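You operate a simulated robot arm through the tools that you are given. There is no shell and no other tool. Be economical: measure what you need, move in short steps, check, and stop when the job is done.

Carry out the task below with a simulated robot arm. There is one attempt and no reset: what you move stays moved.

JOB
Run the shaker for the card's time, then take the lid off.
Fine: clamp the lid, set the dial, start, wait till it stops, free the clamp; the lid goes on its mat.

Only the result counts: the job must be done as asked and must still hold three seconds after the hand-in. Knocking over, shifting, dropping, spilling or breaking anything else fails it. A push-on lid holds only when it is set on centred and level and pressed home; a screw cap is set on level and turned clockwise until tight.

ROBOT AND FRAMES
A 7-joint arm with a two-finger parallel gripper, fixed in place. Base frame: the origin is at the foot of the arm, x ahead of it, y to its left, z up; the work surface is at about z = 0. Readings come in m, degrees, newtons and seconds.
With the tool pointing down near the work surface it reaches from about 0.22 to 0.58 m from the base axis. Its first joint turns from -66.0 to 66.0 degrees. Payload 2.5 kg.
Tool frame: the origin (TCP) lies between the finger pads and is the grasp point; the fingertips stand 0.023 m ahead of it; z points along the fingers, y is the line along which they close. The gripper opens to 0.094 m. The fingers are 0.038 m wide and 0.01 m thick; the gripper's body (0.054 by 0.096 m) begins 0.039 m behind the TCP.
Orientation is told as [roll, pitch, yaw] about the base's x, y, z axes, in that order, counted from this pose: with the fingers straight down and closing along the base's y, the tool's x points along the base's -x, its y along +y and its z along -z.

CONTROLS
- The arm moves only by the tool play_rows. Its argument "motion" is a list of rows, each a list of 6 numbers: the shift along the tool's x, y, z in units of 50 mm (1.0 is 50 mm), then the turn, a rotation vector about the tool's x, y, z in units of 4 degrees (1.0 is 4 degrees). In form: [[tx, ty, tz, wx, wy, wz], ...]. A call has 1 to 12 rows; each row shifts and turns the commanded pose from where the row before left it, along the tool's axes as they then stand. "gripper" is the finger opening in m, from 0 to 0.094, set as the call begins (left out, the last holds). A call with a number of a shift or a turn outside -1 to 1 is refused whole. A row lasts 0.2 s, in which the tool goes at most 0.05 m and 8.6 degrees; a call with a longer step from one row to the next is refused whole, and so is a gripper value outside its range. A pose out of reach is approached as far as the arm can. The call stops where the force on the tool passes 70 N (or 10 N more than at its start, if that is more) or the arm is blocked; 0.2 s more then pass. Each finger travels about 0.108 m/s and halts on what it meets, pressing with about 38 N; the grip force reading is that of the motor and also rises with nothing between the fingers. The clock runs only during rows and for 0.2 s after the last one: add rows that do not move to give the fingers time. It gives the time, the measured TCP pose, the force on the tool (base axes), the opening and the grip force at its end, in the units of the frame above (readings bear some noise), with the torque about the TCP (base axes, N m) and any sound that the robot's microphone picked up.
- Cameras (640 x 400 px; columns grow to the right, rows downward): "scene" is fixed at [0.1262, -0.4104, 0.5499]; the picture's right is [0.79, -0.62, 0.00], its down [-0.33, -0.42, -0.85] and it looks along [0.52, 0.67, -0.53] (base axes); focal length 214 px, centre (320, 200). "wrist" rides on the gripper at [0.086, 0.016, -0.074] in the tool frame; the picture's right is [-0.18, 0.98, 0.00], its down [-0.58, -0.11, -0.81] and it looks along [-0.79, -0.15, 0.59] (tool axes); focal length 243 px, centre (320, 200). There is no depth. A picture from a camera that has moved, and an enlarged one, comes with that camera's place and axes in the base frame and with its lens.
- get_image(camera): a new picture of that camera. It takes no simulated time.
- enlarge(camera, box): a new picture of the part [left, top, right, bottom] of that camera's present view, enlarged. It takes no simulated time.
- hand_in(): hands the job in; it is judged then, once.

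Work in short steps. Places have to be worked out from the pictures, the camera data and where the tool is seen: move nearer, look again, correct. Check each grasp and each placing, and mend what went wrong. You have 120 turns and 84 pictures in all, those below and enlarged ones among them. Open the gripper and draw the arm clear of the work before you hand the job in, unless the task says otherwise; then end with one line.

The tools are called after "Request:" as a command line: name --pt "numbers of a row" for each row, then --argument value for the rest, lists and objects as JSON in quotes. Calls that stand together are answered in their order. play_rows: Moves the arm, as the interface text tells. Its arguments: {"type":"object","properties":{"motion":{"type":"array","items":{"type":"array","items":{"type":"number"}}},"gripper":{"type":"number"}},"required":["motion"]} The other tools are called the same way: get_image (camera) takes a picture; enlarge (camera, box) takes an enlarged picture of a part of a camera's view; hand_in () hands the job in.

At the start:

```text
time_s: 0.0
ee_pos: [0.3364, 0.057, 0.5157]
ee_rot: [0.0, 0.0, 0.0]
contact_force: [-0.2, -0.3, -0.5]
moment: [-0.02, 0.0, -0.02]
grip_width: 0.0942
gripper_force: 0.0
```

scene: 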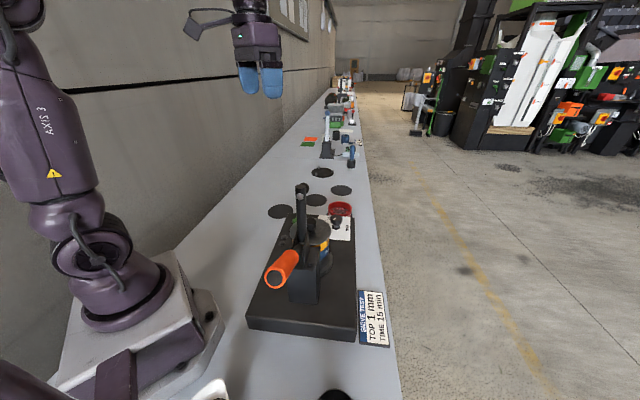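
wrist: 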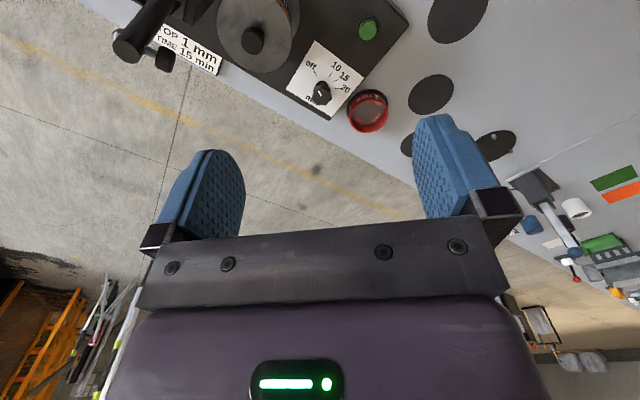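

The shaker sits ahead and to the right, with the card reading 15 min. I'll enlarge both views to measure it.

Request:
enlarge --camera "scene" --box '[230, 160, 410, 350]'

Request:
enlarge --camera "wrist" --box '[100, 0, 540, 160]'

```text
2.11 times, centred on (320, 255) of scene
camera zoom: at [0.1262, -0.4104, 0.5499], right [0.79, -0.62, 0.0], down [-0.33, -0.42, -0.85], along [0.52, 0.67, -0.53], focal length 452 px, centre (320, 84)
```

zoom: 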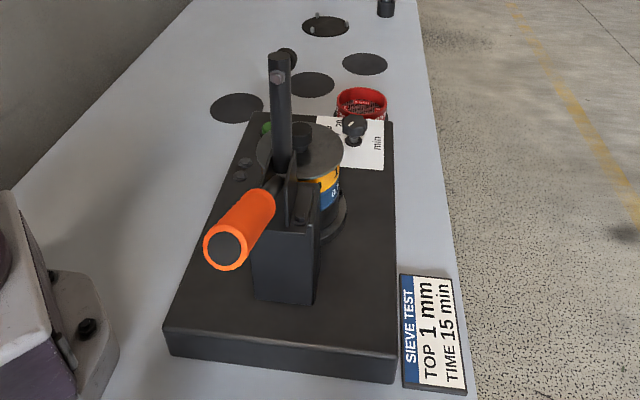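

```text
1.45 times, centred on (320, 80) of wrist
camera zoom: at [0.2485, 0.0729, 0.5912], right [0.18, 0.98, 0.0], down [0.58, -0.11, 0.81], along [0.79, -0.15, -0.59], focal length 353 px, centre (320, 374)
```

zoom: 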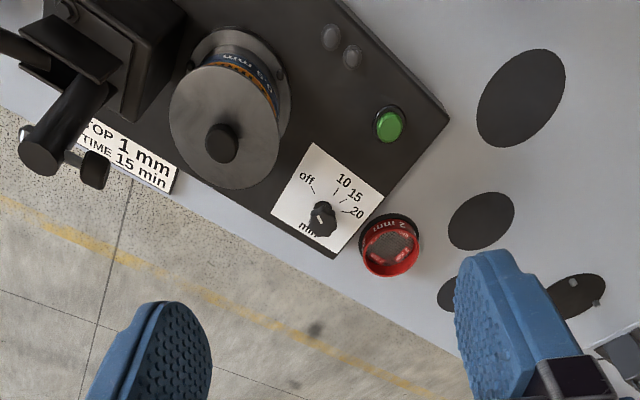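

Rough fixes: lid knob about (0.375,-0.05,0.20), dial about (0.53,0.02,0.09), button about (0.43,0.124,0.09). Next I look closer at mats, labels and dial.

Request:
enlarge --camera "wrist" --box '[380, 0, 560, 180]'

Request:
enlarge --camera "wrist" --box '[200, 0, 420, 140]'

Request:
enlarge --camera "scene" --box '[260, 150, 370, 230]'

Request:
enlarge --camera "scene" --box '[255, 180, 375, 310]'

```text
2.22 times, centred on (470, 90) of wrist
camera zoom: at [0.2485, 0.0729, 0.5912], right [0.18, 0.98, 0.0], down [0.58, -0.11, 0.81], along [0.79, -0.15, -0.59], focal length 539 px, centre (-13, 444)
```

zoom: 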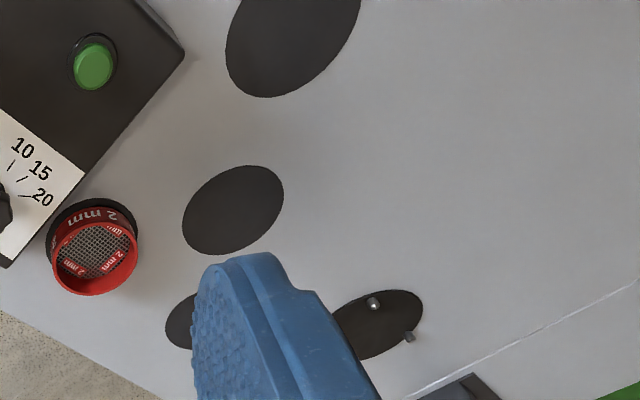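

```text
2.86 times, centred on (310, 70) of wrist
camera zoom: at [0.2485, 0.0729, 0.5912], right [0.18, 0.98, 0.0], down [0.58, -0.11, 0.81], along [0.79, -0.15, -0.59], focal length 693 px, centre (349, 571)
```

zoom: 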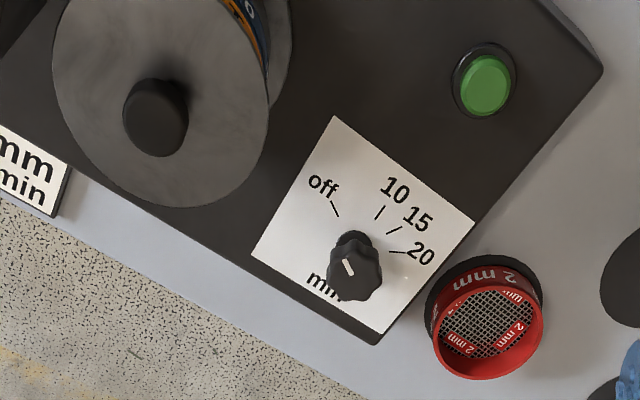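

```text
5.00 times, centred on (315, 190) of scene
camera zoom: at [0.1262, -0.4104, 0.5499], right [0.79, -0.62, 0.0], down [-0.33, -0.42, -0.85], along [0.52, 0.67, -0.53], focal length 1072 px, centre (345, 250)
```

zoom: 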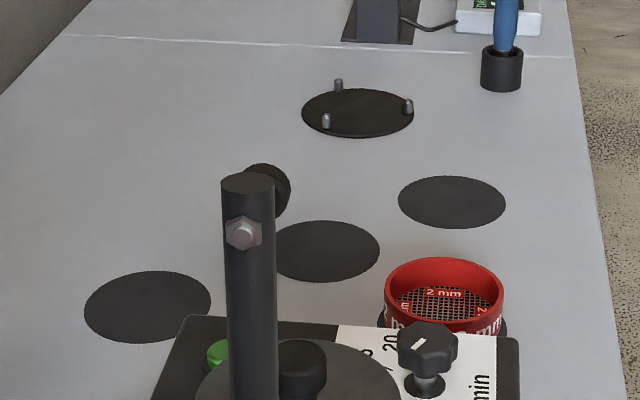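

```text
3.08 times, centred on (315, 245) of scene
camera zoom: at [0.1262, -0.4104, 0.5499], right [0.79, -0.62, 0.0], down [-0.33, -0.42, -0.85], along [0.52, 0.67, -0.53], focal length 660 px, centre (335, 62)
```

zoom: 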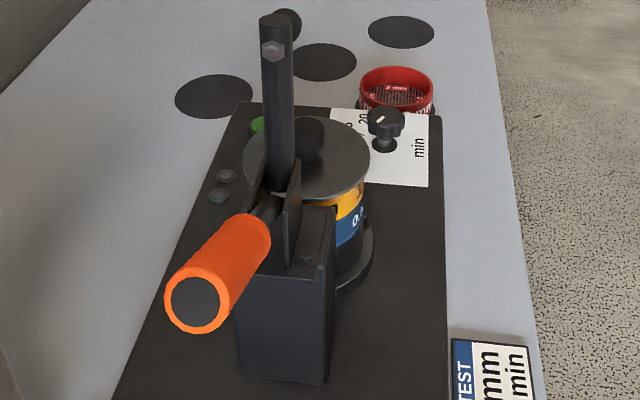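

Only some mats are reachable and there's another dark thing at the near right. I'll shift left and yaw the wrist to view the clamp and that side.

Request:
play_rows --pt "0 1 0 0 0 0" --pt "0 1 0 0 0 0" --pt "0 0 0 0 0 1" --pt "0 0 0 0 0 1" --pt "0 0 0 0 0 1" --pt "0 0 0 0 0 1" --pt "0 0 0 0 0 1" --pt "0 0 0 0 0 1" --pt "0 0 0 0 0 1" --pt "0 0 0 0 0 1" --pt "0 0 0 0 0 1" --pt "0 0 0 0 0 1"

Request:
play_rows --pt "0 0 0 0 0 1" --pt "0 0 0 0 0 1" --pt "0 0 0 0 0 1" --pt "0 0 0 0 0 1" --pt "0 0 0 0 0 1" --pt "0 0 0 0 0 1" --pt "0 0 0 0 0 1" --pt "0 0 0 0 0 1" --pt "0 0 0 0 0 1" --pt "0 0 0 0 0 1" --pt "0 0 0 0 0 1" --pt "0 0 0 0 0 1"

Request:
get_image --camera "wrist"

```text
time_s: 2.6
ee_pos: [0.3351, 0.1555, 0.5152]
ee_rot: [0.0, 0.0, -40.0]
contact_force: [1.1, -0.2, 0.1]
moment: [0.02, 0.0, 0.01]
grip_width: 0.0937
gripper_force: 0.1
```

```text
time_s: 5.2
ee_pos: [0.3349, 0.1572, 0.516]
ee_rot: [0.0, 0.0, -88.0]
contact_force: [0.5, 0.5, 0.1]
moment: [-0.01, -0.01, 0.01]
grip_width: 0.0942
gripper_force: 0.0
```

```text
75 pictures are left
camera wrist: at [0.3476, 0.244, 0.5913], right [0.99, -0.15, 0.0], down [-0.09, -0.58, 0.81], along [-0.12, -0.8, -0.59], focal length 243 px, centre (320, 200)
```

wrist: 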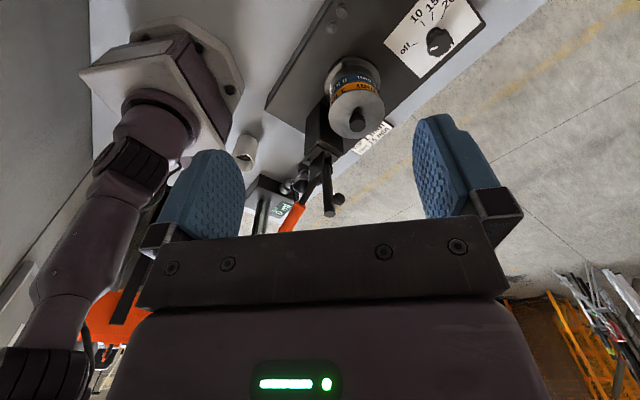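

The clamp and near-right side are visible between the fingers; I enlarge.

Request:
enlarge --camera "wrist" --box '[220, 50, 420, 240]'

Request:
enlarge --camera "wrist" --box '[320, 0, 500, 140]'

```text
2.11 times, centred on (320, 145) of wrist
camera zoom: at [0.3476, 0.244, 0.5913], right [0.99, -0.15, 0.0], down [-0.09, -0.58, 0.81], along [-0.12, -0.8, -0.59], focal length 511 px, centre (320, 316)
```

zoom: 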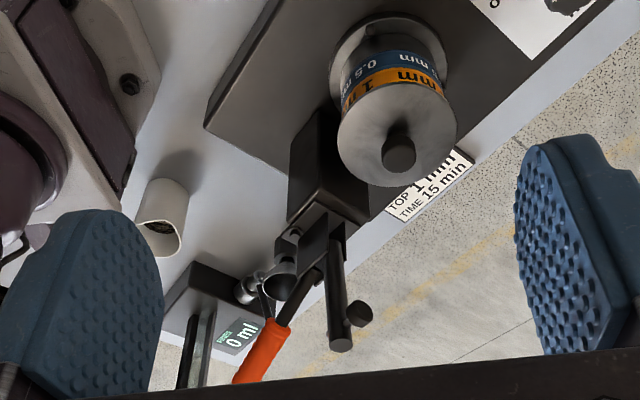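

```text
2.86 times, centred on (410, 70) of wrist
camera zoom: at [0.3476, 0.244, 0.5913], right [0.99, -0.15, 0.0], down [-0.09, -0.58, 0.81], along [-0.12, -0.8, -0.59], focal length 693 px, centre (63, 571)
```

zoom: 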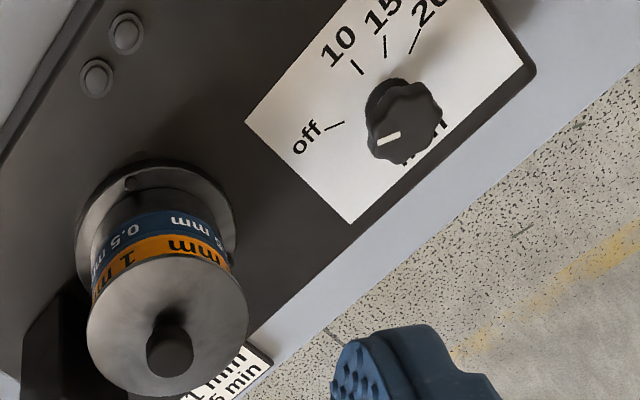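

Orange 1 mm is the top sieve and the plate is turned 45° (clamp plane u=(0.707,0.707)); the clamp arm is up, with the handle pointing back and up, its end near (0.187,-0.239,0.33). I turn the tool to yaw −45° and go above/behind the handle end with fingers closed.

Request:
play_rows --pt "0 0 0 0 0 -1" --pt "0 0 0 0 0 -1" --pt "0 0 0 0 0 -1" --pt "0 0 0 0 0 -1" --pt "0 0 0 0 0 -1" --pt "0 0 0 0 0 -1" --pt "0 0 0 0 0 -1" --pt "0 0 0 0 0 -1" --pt "0 0 0 0 0 -1" --pt "0 0 0 0 0 -1" --pt "0 0 0 0 0 -0.75" --gripper 0.0

Request:
play_rows --pt "-0.35 -0.84 0 0 0 0" --pt "-0.35 -0.84 0 0 0 0" --pt "-0.35 -0.84 0 0 0 0" --pt "-0.35 -0.84 0 0 0 0" --pt "-0.35 -0.84 0 0 0 0" --pt "-0.35 -0.84 0 0 0 0" --pt "-0.35 -0.84 0 0 0 0" --pt "-0.35 -0.84 0 0 0 0" --pt "-0.35 -0.84 0 0 0 0" --pt "-0.35 -0.84 0 0 0 0"

Request:
get_image --camera "wrist"

Request:
get_image --camera "scene"

```text
time_s: 7.6
ee_pos: [0.3349, 0.1572, 0.5152]
ee_rot: [0.0, 0.0, -44.9]
contact_force: [0.3, -0.3, -0.4]
moment: [0.01, -0.02, 0.01]
grip_width: 0.0002
gripper_force: 37.9
```

```text
time_s: 9.8
ee_pos: [0.1626, -0.2653, 0.5173]
ee_rot: [0.0, 0.1, -44.9]
contact_force: [0.8, -0.5, 0.0]
moment: [0.01, 0.02, -0.02]
grip_width: 0.0
gripper_force: 38.0
```

```text
72 pictures are left
camera wrist: at [0.1135, -0.1918, 0.5929], right [0.82, 0.57, 0.0], down [0.33, -0.49, 0.81], along [0.46, -0.67, -0.59], focal length 243 px, centre (320, 200)
```

wrist: 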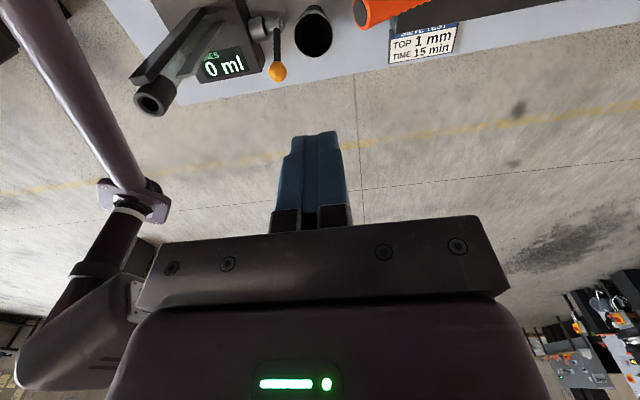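

```text
71 pictures are left
```

scene: 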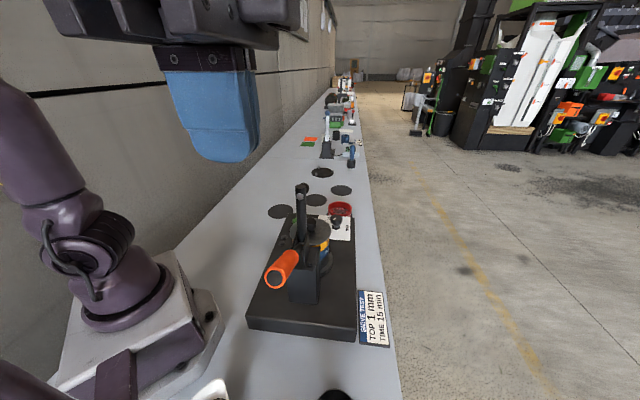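

The handle end triangulates to about (0.189,-0.231,0.322). I descend behind it to TCP z≈0.34.

Request:
play_rows --pt "0.1 0 0.8 0 0 0" --pt "0 0 0.8 0 0 0" --pt "0 0 0.8 0 0 0" --pt "0 0 0.8 0 0 0" --pt "0 0 0.3 0 0 0"

Request:
enlarge --camera "scene" --box '[180, 130, 400, 330]'

Request:
get_image --camera "wrist"

```text
time_s: 11.0
ee_pos: [0.159, -0.2617, 0.3409]
ee_rot: [-0.1, -0.2, -45.0]
contact_force: [0.2, 0.3, -0.4]
moment: [-0.01, -0.02, 0.01]
grip_width: 0.0
gripper_force: 38.3
```

```text
2.00 times, centred on (290, 230) of scene
camera zoom: at [0.1262, -0.4104, 0.5499], right [0.79, -0.62, 0.0], down [-0.33, -0.42, -0.85], along [0.52, 0.67, -0.53], focal length 429 px, centre (380, 140)
```

zoom: 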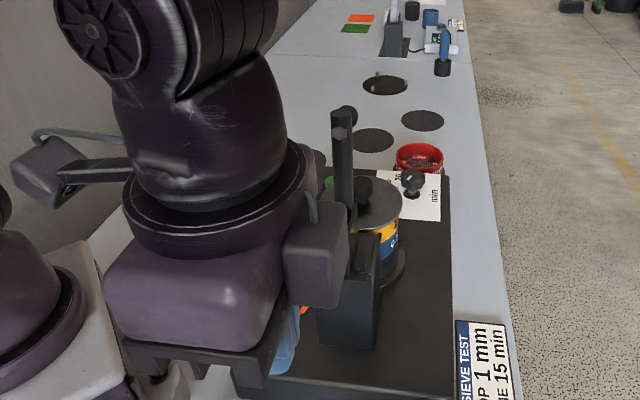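

```text
69 pictures are left
camera wrist: at [0.1098, -0.1889, 0.4171], right [0.82, 0.57, 0.0], down [0.33, -0.49, 0.81], along [0.46, -0.67, -0.59], focal length 243 px, centre (320, 200)
```

wrist: 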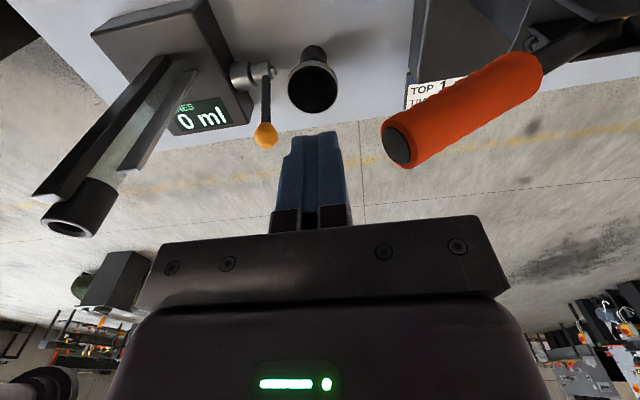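

Finger is ~2 cm behind the handle end face and aligned. I lower slightly, touch, and start pushing along the arc.

Request:
play_rows --pt "0 0 0.35 0 0 0" --pt "0 0.21 0 0 0 0" --pt "0 0.2 0 0 0 0" --pt "0 0.135 -0.183 0 0 0" --pt "0 0.135 -0.183 0 0 0" --pt "0 0.135 -0.183 0 0 0"

Request:
get_image --camera "wrist"

```text
time_s: 12.4
ee_pos: [0.1851, -0.2335, 0.3514]
ee_rot: [-0.1, -0.1, -45.1]
contact_force: [-27.0, -8.2, 14.8]
moment: [-0.09, 0.27, 0.02]
grip_width: 0.0
gripper_force: 38.2
```

```text
68 pictures are left
camera wrist: at [0.1361, -0.1602, 0.4272], right [0.83, 0.56, 0.0], down [0.34, -0.49, 0.81], along [0.45, -0.67, -0.59], focal length 243 px, centre (320, 200)
```

wrist: 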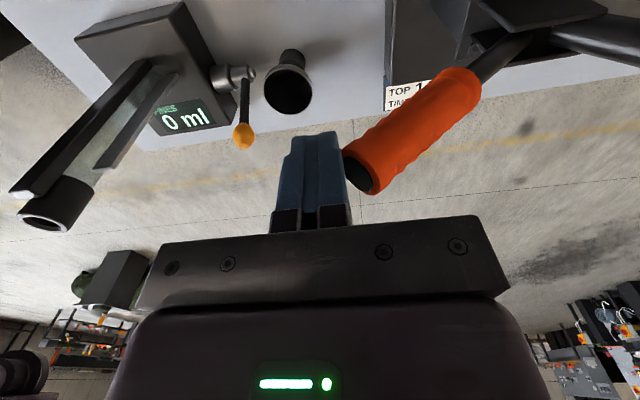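

The handle is rotating up under the push (~30 N). Continue the arc.

Request:
play_rows --pt "0 0.22 -0.27 0 0 0" --pt "0 0.22 -0.27 0 0 0" --pt "0 0.3 -0.2 0 0 0" --pt "0 0.3 -0.2 0 0 0" --pt "0 0.3 -0.2 0 0 0" --pt "0 0.3 -0.2 0 0 0"

Request:
get_image --camera "wrist"

Request:
enlarge --camera "scene" --box '[180, 130, 400, 330]'

```text
time_s: 13.8
ee_pos: [0.2453, -0.1729, 0.419]
ee_rot: [-0.1, 0.0, -44.9]
contact_force: [-0.6, -0.3, -0.6]
moment: [0.02, -0.03, 0.04]
grip_width: 0.0
gripper_force: 38.5
```

```text
67 pictures are left
camera wrist: at [0.1954, -0.1003, 0.4941], right [0.82, 0.57, 0.0], down [0.33, -0.49, 0.81], along [0.46, -0.66, -0.59], focal length 243 px, centre (320, 200)
```

wrist: 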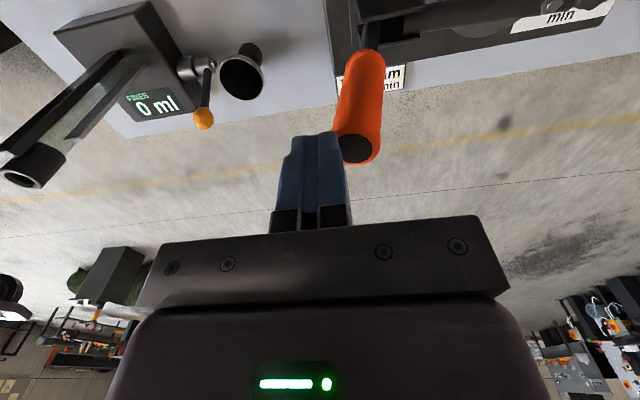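

```text
2.00 times, centred on (290, 230) of scene
camera zoom: at [0.1262, -0.4105, 0.5499], right [0.79, -0.62, 0.0], down [-0.33, -0.42, -0.85], along [0.52, 0.67, -0.53], focal length 429 px, centre (380, 140)
```

zoom: 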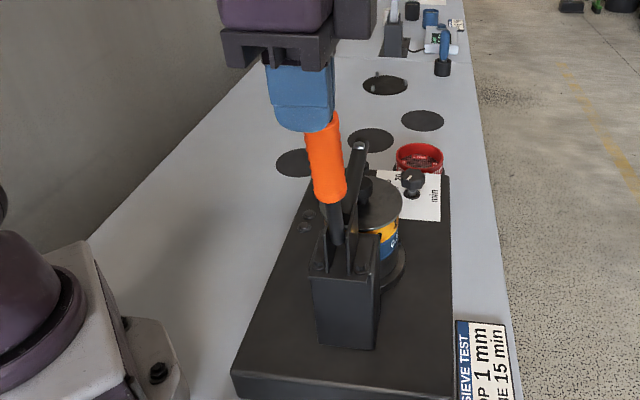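

The handle is near vertical at about 111°, the arm coming down. Continue pushing with the tips a touch lower relative to the handle.

Request:
play_rows --pt "0 0.3 0.1 0 0 0" --pt "0 0.3 0 0 0 0" --pt "0 0.3 0 0 0 0" --pt "0 0.3 -0.05 0 0 0"

Request:
enlarge --camera "scene" --box '[180, 130, 400, 330]'

Request:
get_image --camera "wrist"

```text
time_s: 14.5
ee_pos: [0.268, -0.1488, 0.4208]
ee_rot: [0.5, -0.8, -45.1]
contact_force: [-0.1, -0.3, -0.2]
moment: [0.03, -0.01, 0.0]
grip_width: 0.0
gripper_force: 38.2
stopped in row 3: the force on the tool passed its limit at 73 N (the readings are from after the stop); the commanded pose is now the measured one
```

```text
2.00 times, centred on (290, 230) of scene
camera zoom: at [0.1262, -0.4105, 0.5499], right [0.79, -0.62, 0.0], down [-0.33, -0.42, -0.85], along [0.52, 0.67, -0.53], focal length 429 px, centre (380, 140)
```

zoom: 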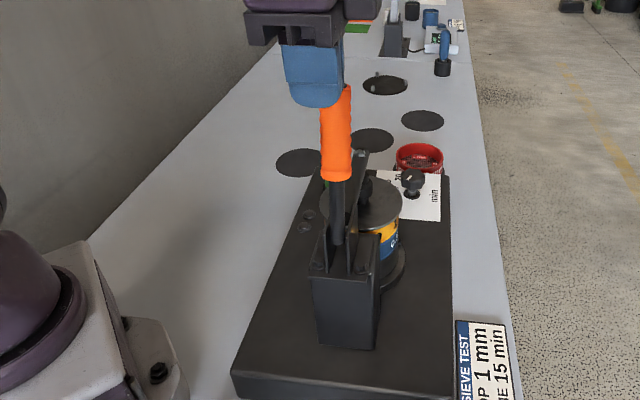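

```text
64 pictures are left
camera wrist: at [0.218, -0.076, 0.494], right [0.83, 0.56, 0.01], down [0.32, -0.48, 0.81], along [0.46, -0.67, -0.58], focal length 243 px, centre (320, 200)
```

wrist: 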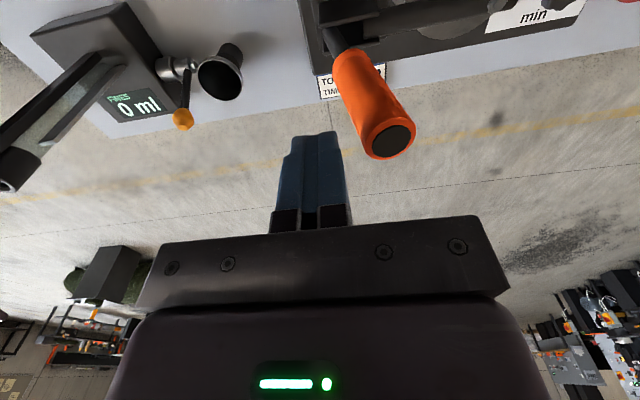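

The force peaked and then vanished — the clamp may have snapped over centre. Look closely at the arm on the lid.

Request:
enlarge --camera "scene" --box '[270, 180, 380, 280]'

Request:
enlarge --camera "wrist" --box '[290, 0, 520, 170]'

```text
4.00 times, centred on (325, 230) of scene
camera zoom: at [0.1262, -0.4105, 0.5499], right [0.79, -0.62, 0.0], down [-0.33, -0.42, -0.85], along [0.52, 0.67, -0.53], focal length 858 px, centre (300, 80)
```

zoom: 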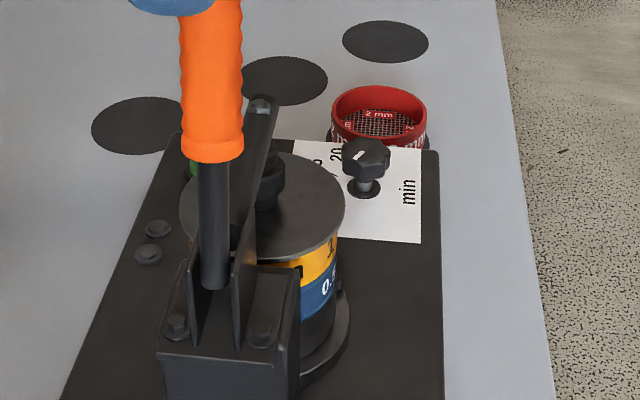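

```text
2.35 times, centred on (405, 85) of wrist
camera zoom: at [0.218, -0.076, 0.494], right [0.83, 0.56, 0.01], down [0.32, -0.48, 0.81], along [0.46, -0.67, -0.58], focal length 571 px, centre (120, 471)
```

zoom: 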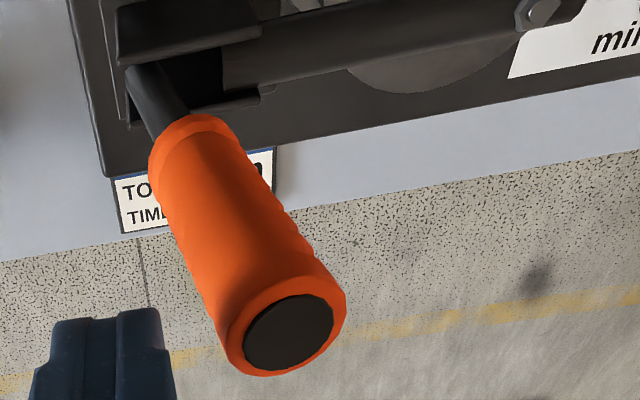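

The arm appears level now. I push gently further to confirm it's against its stop.

Request:
play_rows --pt "0 0.15 0.2 0 0 0" --pt "0 0.15 0.1 0 0 0" --pt "0 0.15 0 0 0 0" --pt "0 0.15 0 0 0 0" --pt "0 0.15 0 0 0 0" --pt "0 0.15 0 0 0 0"

Request:
enlarge --camera "scene" --box '[270, 180, 380, 280]'

```text
time_s: 15.5
ee_pos: [0.2798, -0.139, 0.4062]
ee_rot: [-0.9, -0.5, -46.1]
contact_force: [-17.1, -7.2, 8.1]
moment: [-0.16, 0.33, 0.04]
grip_width: 0.0
gripper_force: 38.0
stopped in row 4: the force on the tool passed its limit at 75 N (the readings are from after the stop); the commanded pose is now the measured one
```

```text
4.00 times, centred on (325, 230) of scene
camera zoom: at [0.1261, -0.4104, 0.5499], right [0.79, -0.62, 0.0], down [-0.33, -0.42, -0.85], along [0.52, 0.67, -0.53], focal length 858 px, centre (300, 80)
```

zoom: 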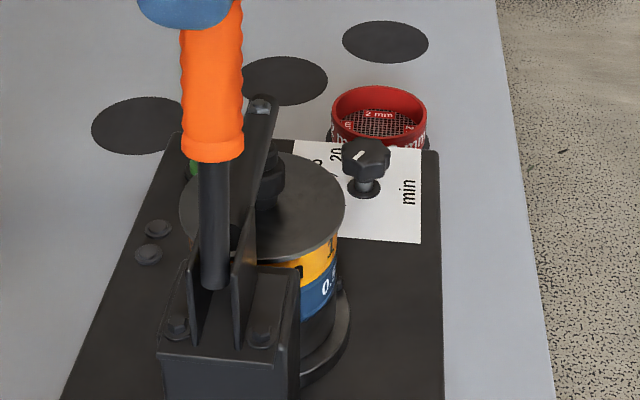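

The handle is firmly at its stop: clamped. I back off, rise, and then move to view the dial.

Request:
play_rows --pt "0 -0.5 0 0 0 0" --pt "0 -0.5 0 0 0 0" --pt "0 0 -0.9 0 0 0" --pt "0 0 -0.9 0 0 0" --pt "0 0 -0.8 0 0 0"

Request:
get_image --camera "scene"

```text
time_s: 16.7
ee_pos: [0.2463, -0.169, 0.5374]
ee_rot: [-0.7, -0.5, -46.0]
contact_force: [-0.4, 0.0, 0.7]
moment: [0.0, -0.01, 0.02]
grip_width: 0.0
gripper_force: 38.0
```

```text
60 pictures are left
```

scene: 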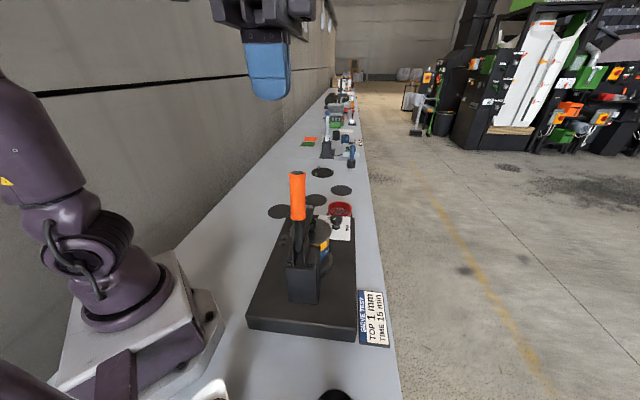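

Clamp arm is down on the lid. Move to where the wrist camera looks down on the dial.

Request:
play_rows --pt "0.217 0.92 0 0 0 0" --pt "0.217 0.92 0 0 0 0" --pt "0.217 0.92 0 0 0 0" --pt "0.217 0.92 0 0 0 0" --pt "0.217 0.92 0 0 0 0" --pt "0.217 0.92 0 0 0 0" --pt "0 0 0.9 0 0 0" --pt "0 0 0.9 0 0 0"

Request:
get_image --camera "wrist"

```text
time_s: 18.5
ee_pos: [0.4002, 0.0677, 0.441]
ee_rot: [-0.5, -0.6, -46.0]
contact_force: [0.4, 0.5, -0.8]
moment: [-0.02, 0.0, -0.01]
grip_width: 0.0001
gripper_force: 37.9
```

```text
59 pictures are left
camera wrist: at [0.351, 0.1418, 0.5145], right [0.83, 0.55, -0.01], down [0.33, -0.48, 0.81], along [0.44, -0.68, -0.58], focal length 243 px, centre (320, 200)
```

wrist: 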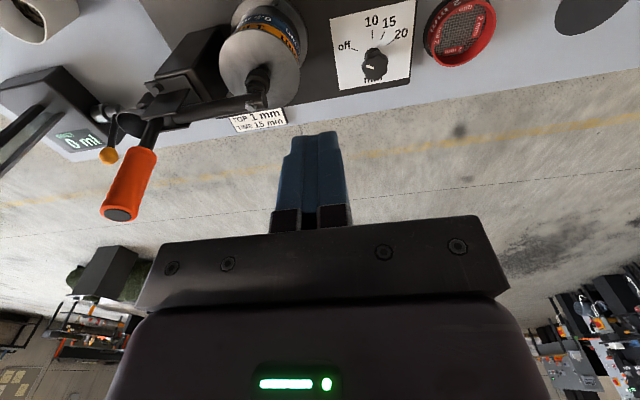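

Request:
enlarge --camera "wrist" --box '[320, 0, 420, 100]'

Request:
enlarge --camera "wrist" --box '[90, 0, 330, 160]'

```text
4.00 times, centred on (370, 50) of wrist
camera zoom: at [0.351, 0.1418, 0.5145], right [0.83, 0.55, -0.01], down [0.33, -0.48, 0.81], along [0.44, -0.68, -0.58], focal length 970 px, centre (120, 800)
```

zoom: 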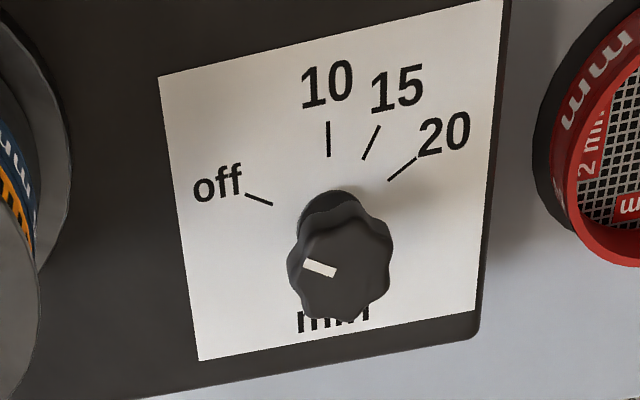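

```text
2.50 times, centred on (210, 80) of wrist
camera zoom: at [0.351, 0.1418, 0.5145], right [0.83, 0.55, -0.01], down [0.33, -0.48, 0.81], along [0.44, -0.68, -0.58], focal length 606 px, centre (595, 500)
```

zoom: 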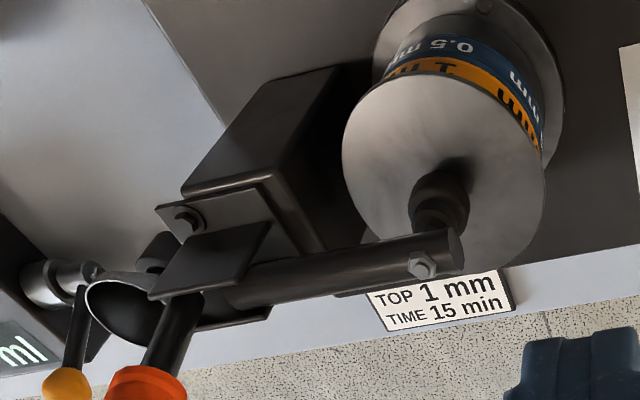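

Clamp spindle rests on the lid knob. Dial centre ≈(0.528,0.0255); off, 10, 15, 20 lie at 195°, 135°, 105°, 75°, so I need 90° clockwise. I turn to yaw −10°, go above the knob with fingers open to 0.065, and descend part way.

Request:
play_rows --pt "0 0 0 0 0 -1" --pt "0 0 0 0 0 -1" --pt "0 0 0 0 0 -1" --pt "0 0 0 0 0 -1" --pt "0 0 0 0 0 -1" --pt "0 0 0 0 0 -1" --pt "0 0 0 0 0 -1" --pt "0 0 0 0 0 -1" --pt "0 0 0 0 0 -1" --gripper 0.065

Request:
play_rows --pt "-0.89 -0.127 0 0 0 0" --pt "-0.89 -0.127 0 0 0 0" --pt "-0.89 -0.127 0 0 0 0" --pt "0 0 0.9 0 0 0" --pt "0 0 0.9 0 0 0" --pt "0 0 0.9 0 0 0" --pt "0 0 0.9 0 0 0" --pt "0 0 0.9 0 0 0"

Request:
get_image --camera "wrist"

Request:
enlarge --camera "scene" --box '[260, 130, 400, 280]'

```text
time_s: 20.5
ee_pos: [0.3999, 0.066, 0.4416]
ee_rot: [-0.9, -0.1, -9.8]
contact_force: [0.4, 0.4, -0.4]
moment: [0.02, 0.02, -0.01]
grip_width: 0.0649
gripper_force: 0.1
```

```text
time_s: 22.3
ee_pos: [0.5184, 0.0194, 0.2118]
ee_rot: [-0.9, -0.1, -9.8]
contact_force: [-0.1, -0.2, 0.1]
moment: [-0.05, -0.01, 0.01]
grip_width: 0.0652
gripper_force: 0.1
out of reach, approached as far as the arm can: row 3
```

```text
56 pictures are left
camera wrist: at [0.4359, 0.0517, 0.2868], right [0.35, 0.94, -0.01], down [0.55, -0.19, 0.81], along [0.76, -0.29, -0.59], focal length 243 px, centre (320, 200)
```

wrist: 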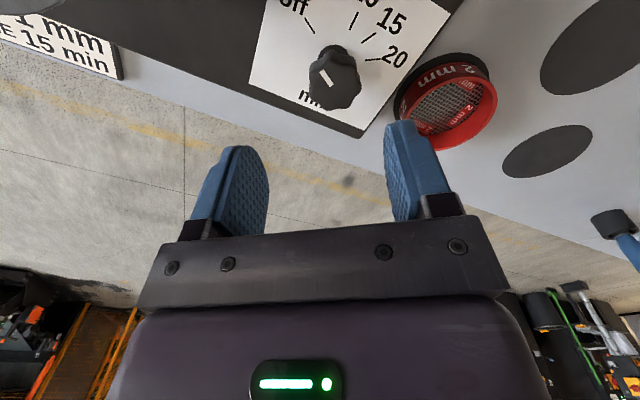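

```text
2.67 times, centred on (330, 205) of scene
camera zoom: at [0.1262, -0.4104, 0.5499], right [0.79, -0.62, 0.0], down [-0.33, -0.42, -0.85], along [0.52, 0.67, -0.53], focal length 572 px, centre (293, 187)
```

zoom: 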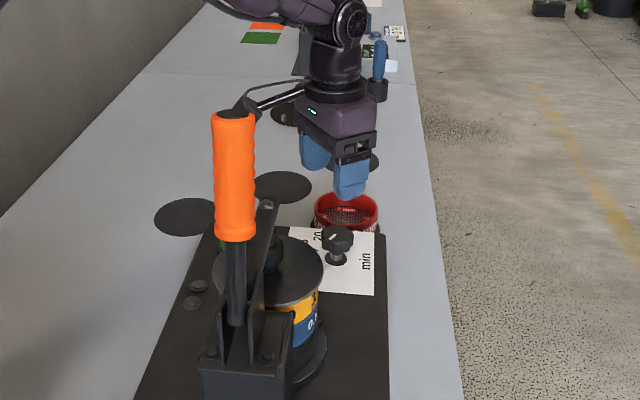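

Knob top is at about (0.530,0.0265,0.10). Correct laterally and descend to TCP z≈0.108.

Request:
play_rows --pt "-0.2 0.16 0 0 0 0" --pt "0 0 0.7 0 0 0" --pt "0 0 0.7 0 0 0" --pt "0 0 0.4 0 0 0" --pt "0 0 0.25 0 0 0"

Request:
get_image --camera "wrist"

Request:
enlarge --camera "scene" --box '[290, 160, 390, 260]'

```text
time_s: 23.5
ee_pos: [0.5281, 0.0277, 0.1111]
ee_rot: [-0.9, -0.1, -9.8]
contact_force: [-0.2, 0.4, 0.0]
moment: [0.02, 0.02, 0.0]
grip_width: 0.0651
gripper_force: 0.2
```

```text
54 pictures are left
camera wrist: at [0.4468, 0.0592, 0.1868], right [0.35, 0.94, -0.01], down [0.55, -0.19, 0.81], along [0.75, -0.29, -0.59], focal length 243 px, centre (320, 200)
```

wrist: 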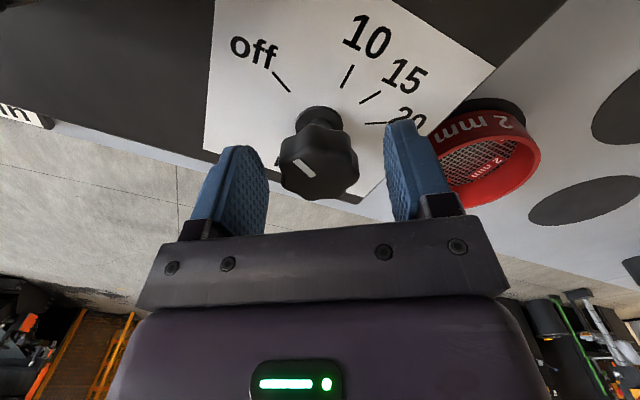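

```text
4.00 times, centred on (340, 210) of scene
camera zoom: at [0.1262, -0.4104, 0.5499], right [0.79, -0.62, 0.0], down [-0.33, -0.42, -0.85], along [0.52, 0.67, -0.53], focal length 858 px, centre (240, 160)
```

zoom: 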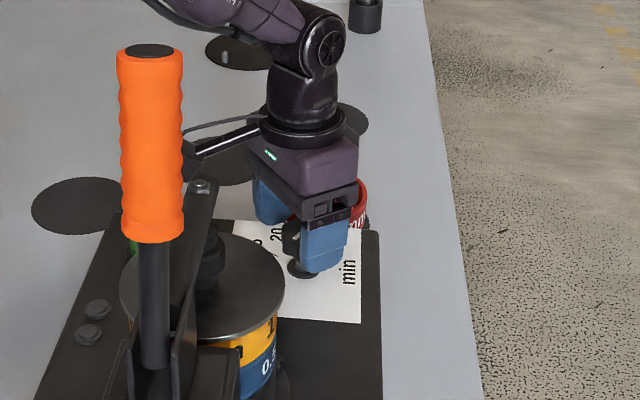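

The knob sits centred between the fingers. Lower 5 mm and close.

Request:
play_rows --pt "0 0 0.1 0 0 0"

Request:
play_rows --pt "0 0 0 0 0 0" --pt "0 0 0 0 0 0" --pt "0 0 0 0 0 0" --gripper 0.0

Request:
enlarge --camera "wrist" --box '[200, 0, 460, 220]'

```text
time_s: 23.9
ee_pos: [0.5293, 0.0282, 0.1069]
ee_rot: [-0.8, 0.0, -9.9]
contact_force: [0.0, -0.4, 0.5]
moment: [-0.01, 0.03, 0.02]
grip_width: 0.065
gripper_force: 0.0
```

```text
time_s: 24.7
ee_pos: [0.5295, 0.0247, 0.1074]
ee_rot: [-1.1, 0.0, -10.1]
contact_force: [-5.6, -18.4, 1.1]
moment: [0.79, 0.2, -0.17]
grip_width: 0.0419
gripper_force: 44.9
```

```text
1.82 times, centred on (330, 110) of wrist
camera zoom: at [0.447, 0.0576, 0.1819], right [0.35, 0.94, -0.02], down [0.56, -0.19, 0.81], along [0.75, -0.3, -0.59], focal length 441 px, centre (302, 364)
```

zoom: 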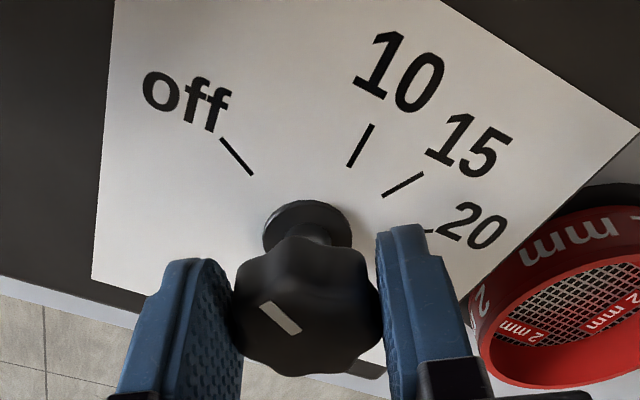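

Gripped (42 mm). A side load of 18 N says the knob is ~4 mm more to −y; I shift to relieve it and turn clockwise 44°.

Request:
play_rows --pt "0 -0.08 0 0 0 0" --pt "0 0 0 0 0 1" --pt "0 0 0 0 0 1" --pt "0 0 0 0 0 1" --pt "0 0 0 0 0 1" --pt "0 0 0 0 0 1" --pt "0 0 0 0 0 1" --pt "0 0 0 0 0 1" --pt "0 0 0 0 0 1" --pt "0 0 0 0 0 1" --pt "0 0 0 0 0 1" --pt "0 0 0 0 0 1"

Request:
enlarge --camera "wrist" --box '[200, 0, 460, 220]'

```text
time_s: 27.3
ee_pos: [0.5318, 0.0291, 0.1073]
ee_rot: [0.1, -0.6, -53.6]
contact_force: [37.2, 27.4, -13.1]
moment: [0.38, 0.66, 0.3]
grip_width: 0.0421
gripper_force: 44.7
```

```text
1.82 times, centred on (330, 110) of wrist
camera zoom: at [0.4925, 0.1088, 0.1814], right [0.9, 0.43, 0.01], down [0.25, -0.53, 0.81], along [0.36, -0.73, -0.58], focal length 441 px, centre (302, 364)
```

zoom: 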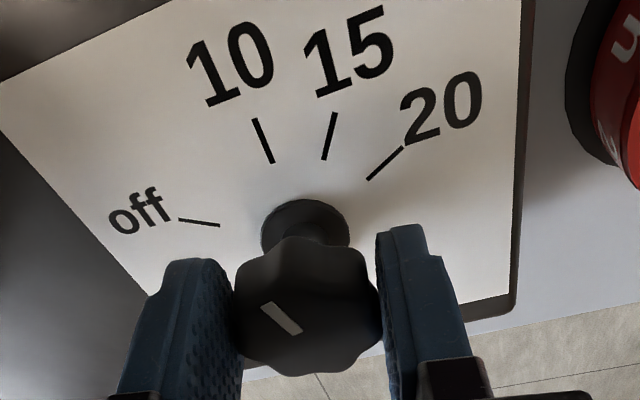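

The knob turns with the grip. The readings put the axis nearer (0.535,0.024); I correct and turn on another 44°.

Request:
play_rows --pt "-0.09 0.1 0 0 0 0" --pt "0 0 0 0 0 1" --pt "0 0 0 0 0 1" --pt "0 0 0 0 0 1" --pt "0 0 0 0 0 1" --pt "0 0 0 0 0 1" --pt "0 0 0 0 0 1" --pt "0 0 0 0 0 1" --pt "0 0 0 0 0 1" --pt "0 0 0 0 0 1" --pt "0 0 0 0 0 1" --pt "0 0 0 0 0 1"

Request:
enlarge --camera "wrist" --box '[200, 0, 460, 220]'

```text
time_s: 29.9
ee_pos: [0.5349, 0.0259, 0.1065]
ee_rot: [-0.1, -0.6, -97.8]
contact_force: [10.5, 20.7, -18.8]
moment: [0.39, 0.18, 0.01]
grip_width: 0.0419
gripper_force: 45.6
```

```text
1.82 times, centred on (330, 110) of wrist
camera zoom: at [0.5636, 0.11, 0.1801], right [0.95, -0.32, 0.0], down [-0.19, -0.55, 0.81], along [-0.26, -0.77, -0.58], focal length 441 px, centre (302, 364)
```

zoom: 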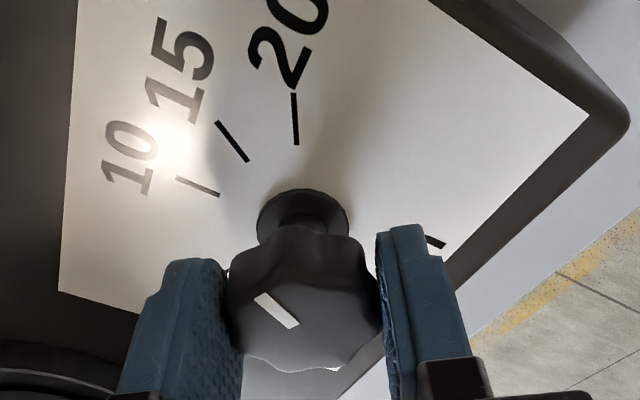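

Turned 88°; the pointer reads roughly 3–5° short of 15. Turn 3.5° more, then open and lift to check.

Request:
play_rows --pt "0 0 0 0 0 0.88" --pt "0 0 0 0 0 0"

Request:
play_rows --pt "0 0 0 0 0 0" --pt "0 0 0 0 0 0" --pt "0 0 -0.6 0 0 0" --pt "0 0 -0.9 0 0 0" --pt "0 0 -0.9 0 0 0" --pt "0 0 -0.9 0 0 0" --gripper 0.065

Request:
get_image --camera "wrist"

```text
time_s: 30.5
ee_pos: [0.536, 0.0261, 0.1054]
ee_rot: [0.2, -0.5, -101.4]
contact_force: [19.3, 18.9, -25.2]
moment: [0.25, 0.26, 0.04]
grip_width: 0.0424
gripper_force: 44.5
```

```text
time_s: 31.9
ee_pos: [0.5355, 0.0242, 0.2706]
ee_rot: [0.2, -0.9, -101.5]
contact_force: [0.3, 0.0, -0.6]
moment: [0.03, 0.02, 0.0]
grip_width: 0.0649
gripper_force: 0.0
```

```text
49 pictures are left
camera wrist: at [0.5684, 0.108, 0.3448], right [0.93, -0.37, 0.0], down [-0.22, -0.54, 0.81], along [-0.3, -0.76, -0.58], focal length 243 px, centre (320, 200)
```

wrist: 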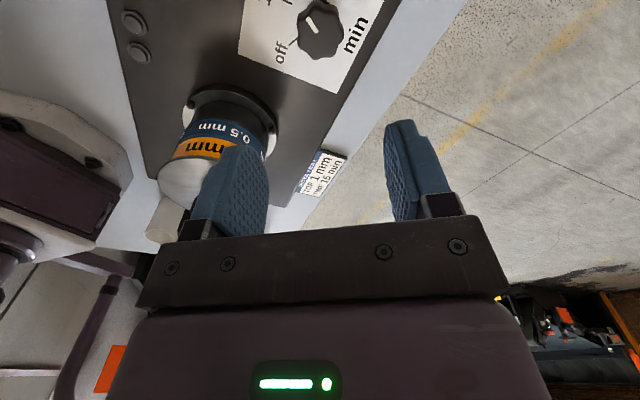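

Dial is at the picture's edge. Pull back up and turn the wrist to view it like before.

Request:
play_rows --pt "0 0 -0.9 0 0 0" --pt "0 0 -0.9 0 0 0" --pt "0 0 -0.9 0 0 0" --pt "0.15 -0.95 0 0 0 0" --pt "0.15 -0.95 0 0 0 0" --pt "0.15 -0.95 0 0 0 0" --pt "0 0 0 0 0 -1" --pt "0 0 0 0 0 -1" --pt "0 0 0 0 0 -1" --pt "0 0 0 0 0 -1" --pt "0 0 0 0 0 -1" --pt "0 0 0 0 0 -1" --gripper 0.0

Request:
play_rows --pt "0 0 0 0 0 -1" --pt "0 0 0 0 0 -1" --pt "0 0 0 0 0 -1" --pt "0 0 0 0 0 -1" --pt "0 0 0 0 0 -1" --pt "0 0 0 0 0 -1" --pt "0 0 0 0 0 -1" --pt "0 0 0 0 0 -1"

Request:
get_image --camera "wrist"

```text
time_s: 34.5
ee_pos: [0.4009, 0.0767, 0.4057]
ee_rot: [-0.3, -0.8, -77.3]
contact_force: [0.4, -0.3, 0.8]
moment: [0.03, 0.03, 0.0]
grip_width: 0.0001
gripper_force: 38.3
```

```text
time_s: 36.3
ee_pos: [0.4012, 0.0774, 0.4062]
ee_rot: [-0.6, -0.6, -45.4]
contact_force: [-0.2, -0.5, 0.2]
moment: [-0.02, 0.02, -0.05]
grip_width: 0.0
gripper_force: 37.7
```

```text
48 pictures are left
camera wrist: at [0.352, 0.1519, 0.48], right [0.83, 0.56, -0.01], down [0.33, -0.48, 0.81], along [0.45, -0.68, -0.58], focal length 243 px, centre (320, 200)
```

wrist: 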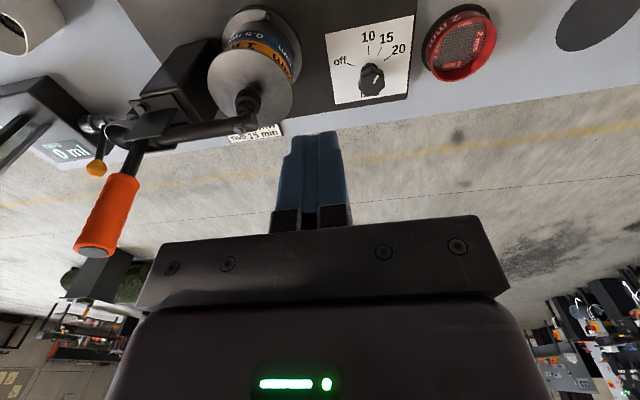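

Request:
enlarge --camera "wrist" --box '[330, 15, 420, 105]'

```text
4.44 times, centred on (375, 60) of wrist
camera zoom: at [0.352, 0.1519, 0.48], right [0.83, 0.56, -0.01], down [0.33, -0.48, 0.81], along [0.45, -0.68, -0.58], focal length 1078 px, centre (76, 822)
```

zoom: 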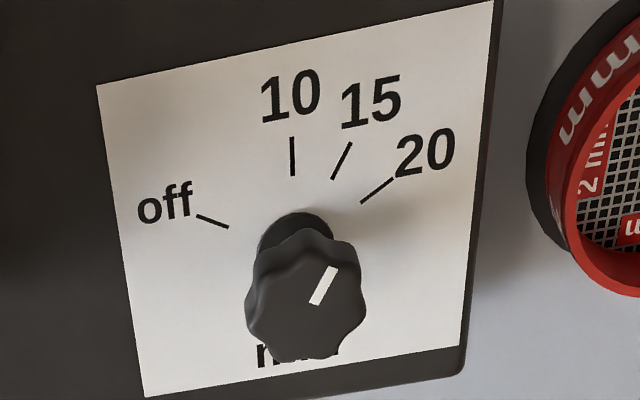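

The pointer is parallel to the 15 tick: dial set. Now shift to view the green button.

Request:
play_rows --pt "0.7 0.45 0 0 0 0" --pt "0.7 0.45 0 0 0 0"

Request:
get_image --camera "wrist"

```text
time_s: 36.9
ee_pos: [0.3828, 0.1563, 0.4054]
ee_rot: [-0.6, -0.7, -45.4]
contact_force: [0.1, 0.0, -0.1]
moment: [-0.04, 0.0, 0.02]
grip_width: 0.0002
gripper_force: 37.7
```

```text
46 pictures are left
camera wrist: at [0.335, 0.2317, 0.4783], right [0.83, 0.56, -0.01], down [0.33, -0.48, 0.81], along [0.45, -0.68, -0.58], focal length 243 px, centre (320, 200)
```

wrist: 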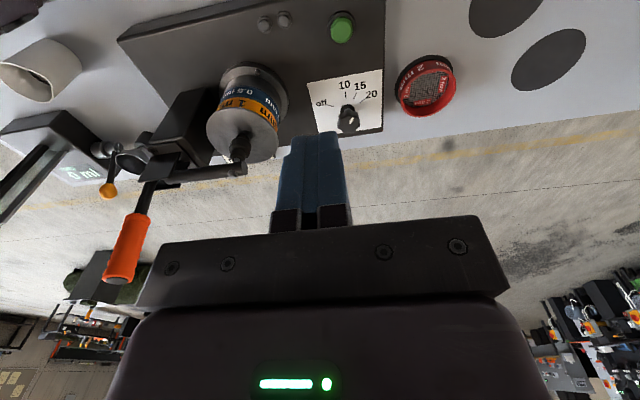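

Button is about (0.436,0.128,0.08). Move above it and descend partway to check alignment.

Request:
play_rows --pt "-0.57 0.18 0 0 0 0" --pt "-0.57 0.18 0 0 0 0" --pt "0 0 0.95 0 0 0" --pt "0 0 0.95 0 0 0" --pt "0 0 0.95 0 0 0" --pt "0 0 0.95 0 0 0" --pt "0 0 0.95 0 0 0"

Request:
get_image --camera "wrist"

```text
time_s: 38.5
ee_pos: [0.4378, 0.1277, 0.1676]
ee_rot: [-0.7, -0.6, -45.4]
contact_force: [0.1, -0.4, 0.1]
moment: [0.03, -0.02, -0.01]
grip_width: 0.0
gripper_force: 37.3
```

```text
45 pictures are left
camera wrist: at [0.3879, 0.2023, 0.241], right [0.83, 0.56, -0.01], down [0.33, -0.48, 0.81], along [0.45, -0.68, -0.58], focal length 243 px, centre (320, 200)
```

wrist: 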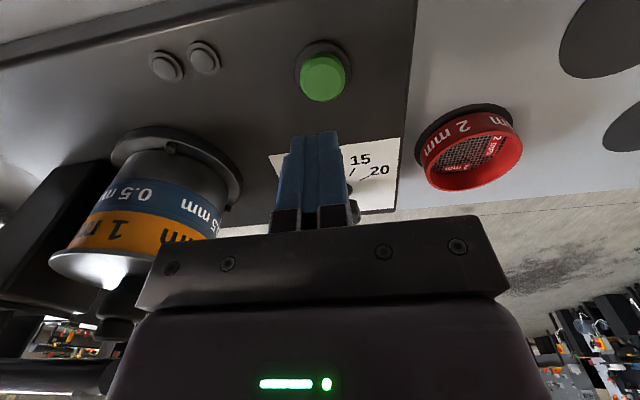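

The button lies about 9 mm towards +y/−x. Correct and descend slowly until contact.

Request:
play_rows --pt "0.17 0.07 0 0 0 0" --pt "0 0 0.6 0 0 0"

Request:
get_image --camera "wrist"

```text
time_s: 39.1
ee_pos: [0.4328, 0.1358, 0.1363]
ee_rot: [-0.6, -0.7, -45.3]
contact_force: [-0.3, 0.1, 0.4]
moment: [0.0, -0.01, 0.02]
grip_width: 0.0
gripper_force: 37.7
```

```text
44 pictures are left
camera wrist: at [0.3835, 0.2099, 0.211], right [0.83, 0.56, -0.01], down [0.33, -0.48, 0.81], along [0.45, -0.68, -0.58], focal length 243 px, centre (320, 200)
```

wrist: 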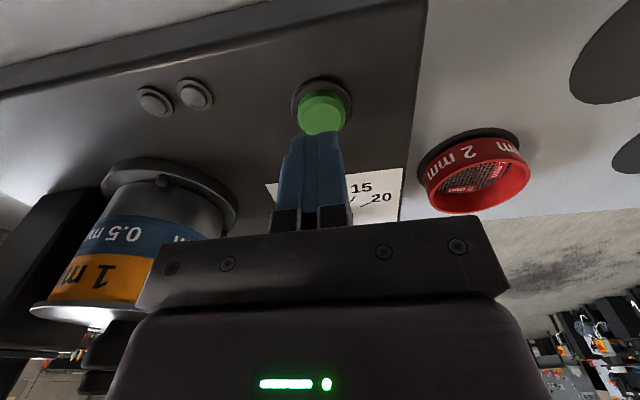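

Aligned within a few mm. Press down in small steps.

Request:
play_rows --pt "0.05 0 0.2 0 0 0" --pt "0 0 0.15 0 0 0" --pt "0 0 0.1 0 0 0" --pt "0 0 0.1 0 0 0" --pt "0 0 0.1 0 0 0" --pt "0 0 0.1 0 0 0" --pt "0 0 0.1 0 0 0"

Request:
get_image --camera "wrist"

```text
time_s: 40.7
ee_pos: [0.4313, 0.138, 0.095]
ee_rot: [-0.7, -0.6, -45.4]
contact_force: [-1.8, -0.1, 2.1]
moment: [0.01, 0.04, 0.01]
grip_width: 0.0
gripper_force: 38.3
heard: click
```

```text
43 pictures are left
camera wrist: at [0.3824, 0.2117, 0.1691], right [0.83, 0.56, -0.01], down [0.33, -0.48, 0.81], along [0.45, -0.68, -0.58], focal length 243 px, centre (320, 200)
```

wrist: 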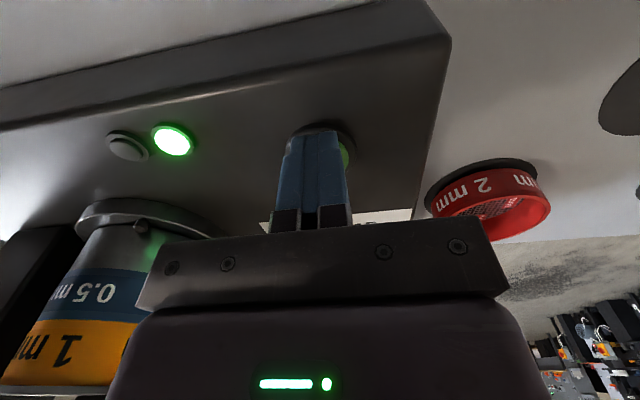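

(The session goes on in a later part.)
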